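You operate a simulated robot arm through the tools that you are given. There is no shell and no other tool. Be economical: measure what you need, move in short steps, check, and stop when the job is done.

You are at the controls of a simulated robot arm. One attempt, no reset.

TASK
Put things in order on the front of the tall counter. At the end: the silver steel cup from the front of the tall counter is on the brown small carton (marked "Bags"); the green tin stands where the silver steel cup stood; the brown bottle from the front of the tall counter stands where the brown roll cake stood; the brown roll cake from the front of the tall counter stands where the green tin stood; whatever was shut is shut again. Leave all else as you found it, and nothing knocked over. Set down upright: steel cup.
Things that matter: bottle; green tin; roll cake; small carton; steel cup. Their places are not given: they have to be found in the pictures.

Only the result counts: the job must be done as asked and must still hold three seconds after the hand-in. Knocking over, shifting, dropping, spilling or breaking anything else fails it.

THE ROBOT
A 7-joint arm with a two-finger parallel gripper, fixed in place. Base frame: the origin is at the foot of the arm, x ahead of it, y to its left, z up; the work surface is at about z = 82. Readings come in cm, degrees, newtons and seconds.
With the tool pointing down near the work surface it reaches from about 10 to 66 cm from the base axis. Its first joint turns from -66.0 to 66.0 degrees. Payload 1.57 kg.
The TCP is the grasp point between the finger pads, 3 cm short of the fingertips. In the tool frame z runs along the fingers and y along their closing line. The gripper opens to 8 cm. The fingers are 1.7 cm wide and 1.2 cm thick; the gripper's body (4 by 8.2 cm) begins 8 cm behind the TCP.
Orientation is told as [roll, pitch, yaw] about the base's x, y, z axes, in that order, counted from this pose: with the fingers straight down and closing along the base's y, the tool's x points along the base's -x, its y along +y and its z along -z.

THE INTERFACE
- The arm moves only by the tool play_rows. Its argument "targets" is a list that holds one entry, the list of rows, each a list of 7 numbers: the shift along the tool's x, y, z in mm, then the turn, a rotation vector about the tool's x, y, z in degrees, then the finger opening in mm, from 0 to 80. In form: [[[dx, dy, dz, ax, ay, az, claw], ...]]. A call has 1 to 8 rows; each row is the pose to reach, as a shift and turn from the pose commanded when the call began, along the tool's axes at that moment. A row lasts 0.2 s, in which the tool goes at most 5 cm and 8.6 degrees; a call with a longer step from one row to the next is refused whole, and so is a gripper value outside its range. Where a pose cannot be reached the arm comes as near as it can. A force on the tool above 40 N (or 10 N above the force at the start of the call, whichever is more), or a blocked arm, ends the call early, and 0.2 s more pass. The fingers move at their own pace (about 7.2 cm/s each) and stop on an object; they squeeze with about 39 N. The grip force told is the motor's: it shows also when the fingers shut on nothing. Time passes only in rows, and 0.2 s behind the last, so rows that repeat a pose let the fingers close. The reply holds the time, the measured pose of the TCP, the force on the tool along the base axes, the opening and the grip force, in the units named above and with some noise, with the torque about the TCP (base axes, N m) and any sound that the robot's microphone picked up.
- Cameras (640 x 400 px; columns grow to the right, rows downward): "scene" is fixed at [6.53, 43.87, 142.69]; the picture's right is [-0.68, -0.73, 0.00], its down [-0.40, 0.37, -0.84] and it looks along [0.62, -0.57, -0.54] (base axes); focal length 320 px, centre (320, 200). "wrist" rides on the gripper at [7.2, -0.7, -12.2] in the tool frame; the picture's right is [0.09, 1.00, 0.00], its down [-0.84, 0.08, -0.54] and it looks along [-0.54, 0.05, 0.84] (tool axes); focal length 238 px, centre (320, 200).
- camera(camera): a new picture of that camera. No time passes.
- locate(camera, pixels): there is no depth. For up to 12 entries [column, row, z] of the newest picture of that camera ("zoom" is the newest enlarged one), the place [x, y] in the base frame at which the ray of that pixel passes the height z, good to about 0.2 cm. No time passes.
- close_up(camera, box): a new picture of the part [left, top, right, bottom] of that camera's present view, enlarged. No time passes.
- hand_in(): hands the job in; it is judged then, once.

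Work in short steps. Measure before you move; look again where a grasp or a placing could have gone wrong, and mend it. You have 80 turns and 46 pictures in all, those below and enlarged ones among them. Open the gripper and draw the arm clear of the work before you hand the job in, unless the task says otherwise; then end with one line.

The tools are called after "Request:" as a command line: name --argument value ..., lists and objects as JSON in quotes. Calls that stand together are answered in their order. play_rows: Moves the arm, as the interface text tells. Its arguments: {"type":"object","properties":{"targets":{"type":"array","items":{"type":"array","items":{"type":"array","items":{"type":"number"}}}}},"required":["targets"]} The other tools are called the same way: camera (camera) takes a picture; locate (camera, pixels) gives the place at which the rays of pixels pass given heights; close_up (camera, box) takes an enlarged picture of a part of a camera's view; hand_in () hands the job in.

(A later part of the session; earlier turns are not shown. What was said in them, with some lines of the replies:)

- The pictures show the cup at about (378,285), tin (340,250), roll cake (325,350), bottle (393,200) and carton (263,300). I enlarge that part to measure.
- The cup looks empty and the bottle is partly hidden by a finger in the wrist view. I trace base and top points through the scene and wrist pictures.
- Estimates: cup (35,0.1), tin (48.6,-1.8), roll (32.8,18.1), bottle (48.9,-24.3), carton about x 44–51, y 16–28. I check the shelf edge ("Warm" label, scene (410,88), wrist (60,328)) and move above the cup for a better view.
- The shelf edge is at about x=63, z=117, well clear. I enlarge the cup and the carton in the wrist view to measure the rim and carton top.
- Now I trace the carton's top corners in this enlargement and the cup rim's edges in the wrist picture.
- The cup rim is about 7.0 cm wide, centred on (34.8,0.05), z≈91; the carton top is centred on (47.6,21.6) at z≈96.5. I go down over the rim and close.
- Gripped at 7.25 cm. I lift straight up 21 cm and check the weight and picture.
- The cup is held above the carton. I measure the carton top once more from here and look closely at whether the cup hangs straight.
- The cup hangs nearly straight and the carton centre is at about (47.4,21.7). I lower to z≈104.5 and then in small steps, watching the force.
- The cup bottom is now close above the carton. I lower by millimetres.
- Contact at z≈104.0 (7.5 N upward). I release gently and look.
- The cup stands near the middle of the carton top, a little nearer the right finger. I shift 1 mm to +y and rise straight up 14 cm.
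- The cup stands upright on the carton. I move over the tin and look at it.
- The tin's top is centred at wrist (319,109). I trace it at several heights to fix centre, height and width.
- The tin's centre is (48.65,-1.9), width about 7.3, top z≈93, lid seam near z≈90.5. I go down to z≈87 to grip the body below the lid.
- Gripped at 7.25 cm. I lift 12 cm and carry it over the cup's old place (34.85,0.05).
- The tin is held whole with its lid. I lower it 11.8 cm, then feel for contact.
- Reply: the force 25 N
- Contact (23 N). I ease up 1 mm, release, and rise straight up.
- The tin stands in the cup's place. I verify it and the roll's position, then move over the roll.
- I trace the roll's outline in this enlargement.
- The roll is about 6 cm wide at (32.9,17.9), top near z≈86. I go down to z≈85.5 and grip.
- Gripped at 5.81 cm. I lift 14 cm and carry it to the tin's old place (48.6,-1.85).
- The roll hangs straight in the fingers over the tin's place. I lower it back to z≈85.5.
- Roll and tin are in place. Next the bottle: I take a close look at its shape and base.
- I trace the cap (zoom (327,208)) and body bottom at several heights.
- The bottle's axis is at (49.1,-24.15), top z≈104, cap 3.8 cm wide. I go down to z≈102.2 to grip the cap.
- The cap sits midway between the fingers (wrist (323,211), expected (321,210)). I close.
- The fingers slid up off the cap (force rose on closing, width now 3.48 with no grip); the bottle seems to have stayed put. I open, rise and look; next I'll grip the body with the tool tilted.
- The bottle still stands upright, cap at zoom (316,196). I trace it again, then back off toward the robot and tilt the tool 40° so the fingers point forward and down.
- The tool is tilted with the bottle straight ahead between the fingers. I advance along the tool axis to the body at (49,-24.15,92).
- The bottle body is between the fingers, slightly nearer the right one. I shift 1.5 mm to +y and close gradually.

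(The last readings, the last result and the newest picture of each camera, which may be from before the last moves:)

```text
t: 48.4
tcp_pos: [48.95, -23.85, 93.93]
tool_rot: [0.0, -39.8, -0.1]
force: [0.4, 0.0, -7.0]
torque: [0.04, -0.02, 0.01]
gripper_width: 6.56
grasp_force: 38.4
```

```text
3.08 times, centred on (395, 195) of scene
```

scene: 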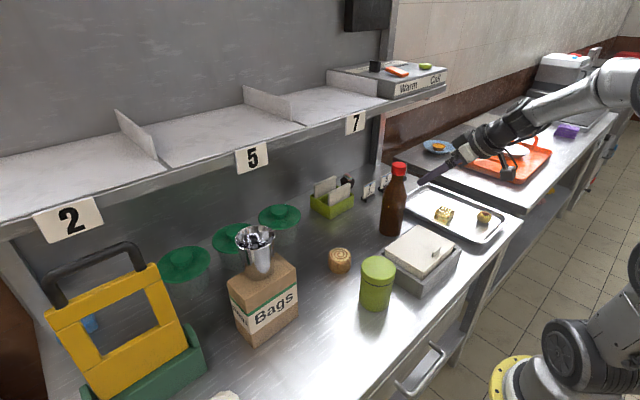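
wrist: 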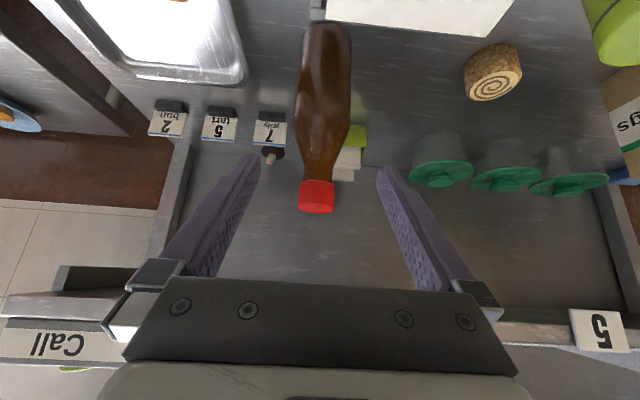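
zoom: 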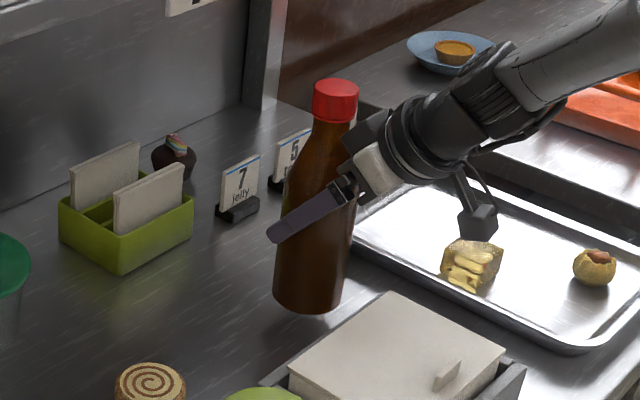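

The bottle is lifted and held upright (7 N). I raise it 14 cm more.

Request:
play_rows --targets '[[[-10, 0, -12, 0, 0, 0, 56], [-26, 0, -31, 0, 0, 0, 56], [-45, 0, -54, 0, 0, 0, 56], [-64, 0, -76, 0, 0, 0, 56], [-80, 0, -96, 0, 0, 0, 56], [-90, 0, -107, 0, 0, 0, 56], [-90, 0, -107, 0, 0, 0, 56]]]'

Request:
play_rows --targets '[[[4, 14, -3.5, 0, 0, 0, 56], [12, 41, -10, 0, 0, 0, 56], [22, 75, -18.5, 0, 0, 0, 56], [32, 109, -27, 0, 0, 0, 56], [42, 143, -35, 0, 0, 0, 56], [52, 177, -43.5, 0, 0, 0, 56], [58, 197, -48.5, 0, 0, 0, 56], [61, 209, -51.5, 0, 0, 0, 56]]]'

```text
t: 50.0
tcp_pos: [49.06, -23.87, 108.01]
tool_rot: [0.0, -39.9, 0.1]
force: [-0.5, 0.2, -6.0]
torque: [0.03, 0.02, 0.03]
gripper_width: 6.57
grasp_force: 38.8
```

```text
t: 51.8
tcp_pos: [40.9, -2.98, 107.79]
tool_rot: [0.0, -39.9, 0.0]
force: [0.1, -0.1, -6.3]
torque: [-0.03, 0.01, -0.02]
gripper_width: 6.55
grasp_force: 38.7
```

Halfway, steady. I carry on to (32.95,18.0).

Request:
play_rows --targets '[[[4, 14, -3.5, 0, 0, 0, 56], [12, 41, -10, 0, 0, 0, 56], [22, 75, -18.5, 0, 0, 0, 56], [32, 109, -27, 0, 0, 0, 56], [42, 143, -35, 0, 0, 0, 56], [52, 177, -43.5, 0, 0, 0, 56], [58, 198, -48.5, 0, 0, 0, 56], [61.3, 209.5, -51.4, 0, 0, 0, 56]]]'

Request:
camera --camera "scene"

```text
t: 53.6
tcp_pos: [33.3, 17.85, 107.93]
tool_rot: [-0.1, -40.0, -0.1]
force: [-0.1, 0.0, -5.8]
torque: [0.0, 0.02, -0.02]
gripper_width: 6.53
grasp_force: 38.9
```

```text
9 pictures are left
```

scene: 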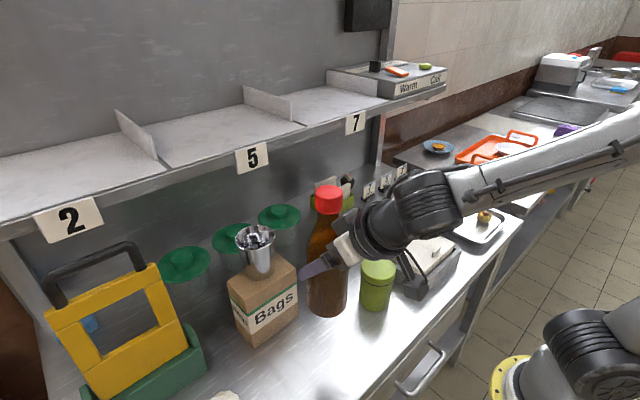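

Upright over the roll's old place. I lower 15.5 cm.

Request:
play_rows --targets '[[[19.3, 1, 23, 0, 0, 0, 56], [41.8, 1, 49.8, 0, 0, 0, 56], [64.3, 1, 76.6, 0, 0, 0, 56], [83.6, 1, 99.6, 0, 0, 0, 56], [94, 1, 112, 0, 0, 0, 56], [99.6, 1, 118.7, 0, 0, 0, 56], [99.6, 1, 118.7, 0, 0, 0, 56]]]'

```text
t: 55.2
tcp_pos: [33.14, 17.96, 92.56]
tool_rot: [-0.1, -39.9, 0.0]
force: [0.2, 0.3, -6.7]
torque: [-0.01, -0.06, 0.02]
gripper_width: 6.54
grasp_force: 39.4
```

About 5 mm remain; I lower in small steps until touch.

Request:
play_rows --targets '[[[2, 0, 0.9, 0, 0, 0, 56], [3.3, 0, 2.4, 0, 0, 0, 56], [4, 0, 3.2, 0, 0, 0, 56], [4, 0, 3.2, 0, 0, 0, 56]]]'

```text
t: 56.2
tcp_pos: [32.8, 18.0, 92.03]
tool_rot: [0.1, -40.0, 0.0]
force: [-3.9, -0.3, 3.9]
torque: [-0.46, 0.26, -0.1]
gripper_width: 6.58
grasp_force: 38.9
```

Contact (force went from -6.7 to +3.9 N). I open slowly and withdraw backward along the tool axis.

Request:
play_rows --targets '[[[0, 0, 0, 0, 0, 0, 67], [0, 0, 0, 0, 0, 0, 72], [0, 0, 0, 0, 0, 0, 80], [0, 0, 0, 0, 0, 0, 80]]]'

Request:
close_up --camera "wrist" --box '[160, 60, 480, 260]'

```text
t: 57.2
tcp_pos: [32.9, 17.96, 92.01]
tool_rot: [0.0, -40.0, 0.0]
force: [-0.5, -0.4, 0.2]
torque: [0.01, 0.02, 0.01]
gripper_width: 7.98
grasp_force: 0.0
```

```text
2.00 times, centred on (320, 160) of wrist
```

zoom: 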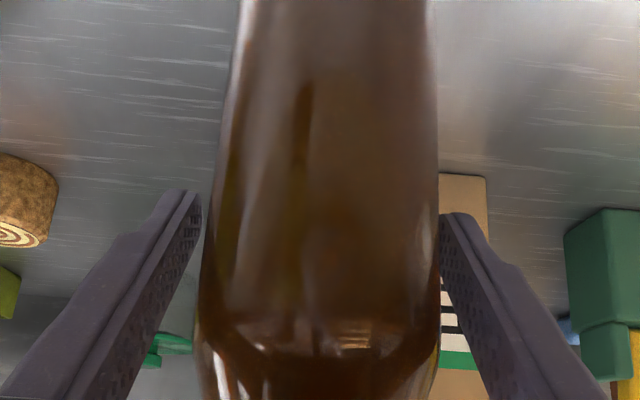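

Both fingers are clear. I withdraw 12 cm along the tool axis.

Request:
play_rows --targets '[[[0, 0, -10, 0, 0, 0, 80], [0, 0, -30, 0, 0, 0, 80], [0, 0, -55, 0, 0, 0, 80], [0, 0, -80, 0, 0, 0, 80], [0, 0, -105, 0, 0, 0, 80], [0, 0, -120, 0, 0, 0, 80], [0, 0, -120, 0, 0, 0, 80]]]'

Request:
camera --camera "scene"

```text
t: 58.8
tcp_pos: [25.23, 17.91, 101.25]
tool_rot: [0.0, -40.0, 0.0]
force: [-0.3, -0.6, -0.1]
torque: [-0.04, -0.03, 0.02]
gripper_width: 7.99
grasp_force: 0.0
```

```text
7 pictures are left
```

scene: 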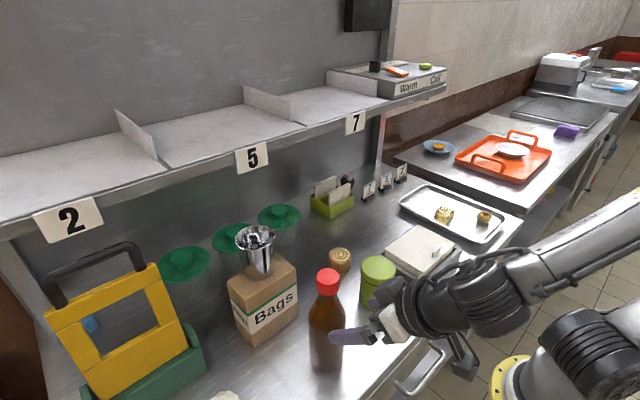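

The bottle stands at its place. I rise vertically 15 cm, then swing right and level the tool.

Request:
play_rows --targets '[[[-16, 0, -19, 0, 0, 0, 80], [-40, 0, -48, 0, 0, 0, 80], [-65, 0, -77, 0, 0, 0, 80], [-90, 0, -107, 0, 0, 0, 80], [-100, 0, -118, 0, 0, 0, 80], [-100, 0, -118, 0, 0, 0, 80]]]'

Request:
play_rows --targets '[[[0, -40, 0, 0, 8, 0, 80], [0, -80, 0, 0, 16, 0, 80], [0, -120, 0, 0, 24, 0, 80], [0, -160, 0, 0, 32, 0, 80], [0, -200, 0, 0, 40, 0, 80], [0, -230, 0, 0, 40, 0, 80], [0, -260, 0, 0, 40, 0, 80], [0, -260, 0, 0, 40, 0, 80]]]'

Request:
camera --camera "scene"

Request:
close_up --camera "scene" --box '[220, 210, 420, 390]'

```text
t: 60.2
tcp_pos: [25.17, 18.0, 116.67]
tool_rot: [0.0, -39.9, -0.1]
force: [0.4, 0.9, 0.8]
torque: [-0.01, 0.03, -0.01]
gripper_width: 7.98
grasp_force: 0.1
```

```text
t: 62.0
tcp_pos: [25.37, -8.1, 116.6]
tool_rot: [0.0, 0.1, 0.0]
force: [-0.1, -0.9, 0.2]
torque: [-0.05, -0.02, 0.01]
gripper_width: 8.02
grasp_force: 0.1
```

```text
6 pictures are left
```

scene: 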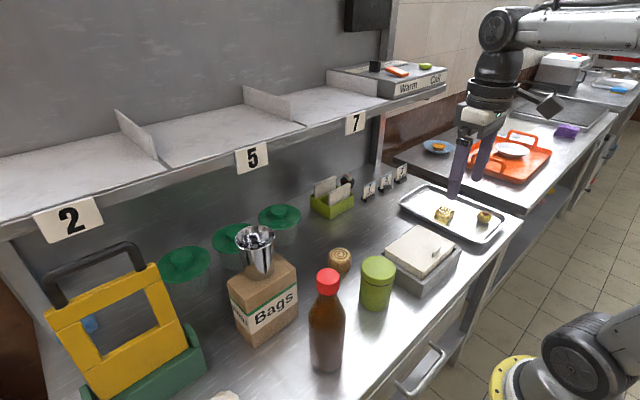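

```text
2.22 times, centred on (320, 300) of scene
```

zoom: 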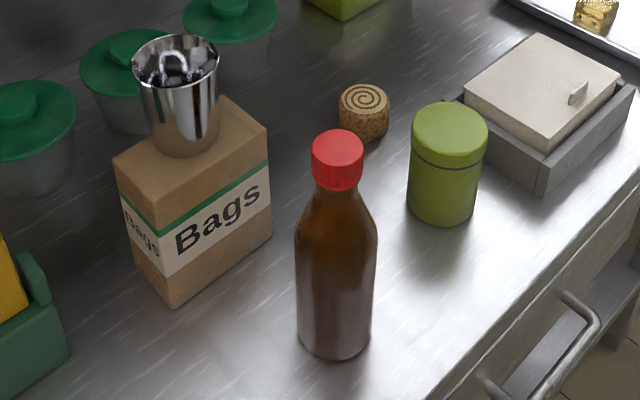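

Everything stands as wanted. I check the final base positions by tracing.

Request:
locate --camera "zoom" --pixels '[[441, 208, 82], [448, 133, 93], [335, 334, 82], [336, 147, 104], [363, 127, 82]]'

```text
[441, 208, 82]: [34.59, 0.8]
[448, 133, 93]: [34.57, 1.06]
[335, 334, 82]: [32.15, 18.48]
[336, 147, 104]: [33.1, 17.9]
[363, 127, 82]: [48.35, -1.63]
```

All items match their goal places within measuring error, and the arm is clear with the gripper open. I hand in.

Request:
hand_in

```text
The job is handed in.
```

I handed the job in. In the last pictures the steel cup stands upright on the "Bags" carton. The green tin is where the cup stood, the roll cake is where the tin stood, and the bottle is where the roll cake stood. I measured the tin, bottle and roll cake to within about 1 cm of those places. I opened nothing, nothing was knocked over, and the arm is clear. My first grip on the bottle's cap slipped, but the bottle stayed standing and I re-gripped it by the body.
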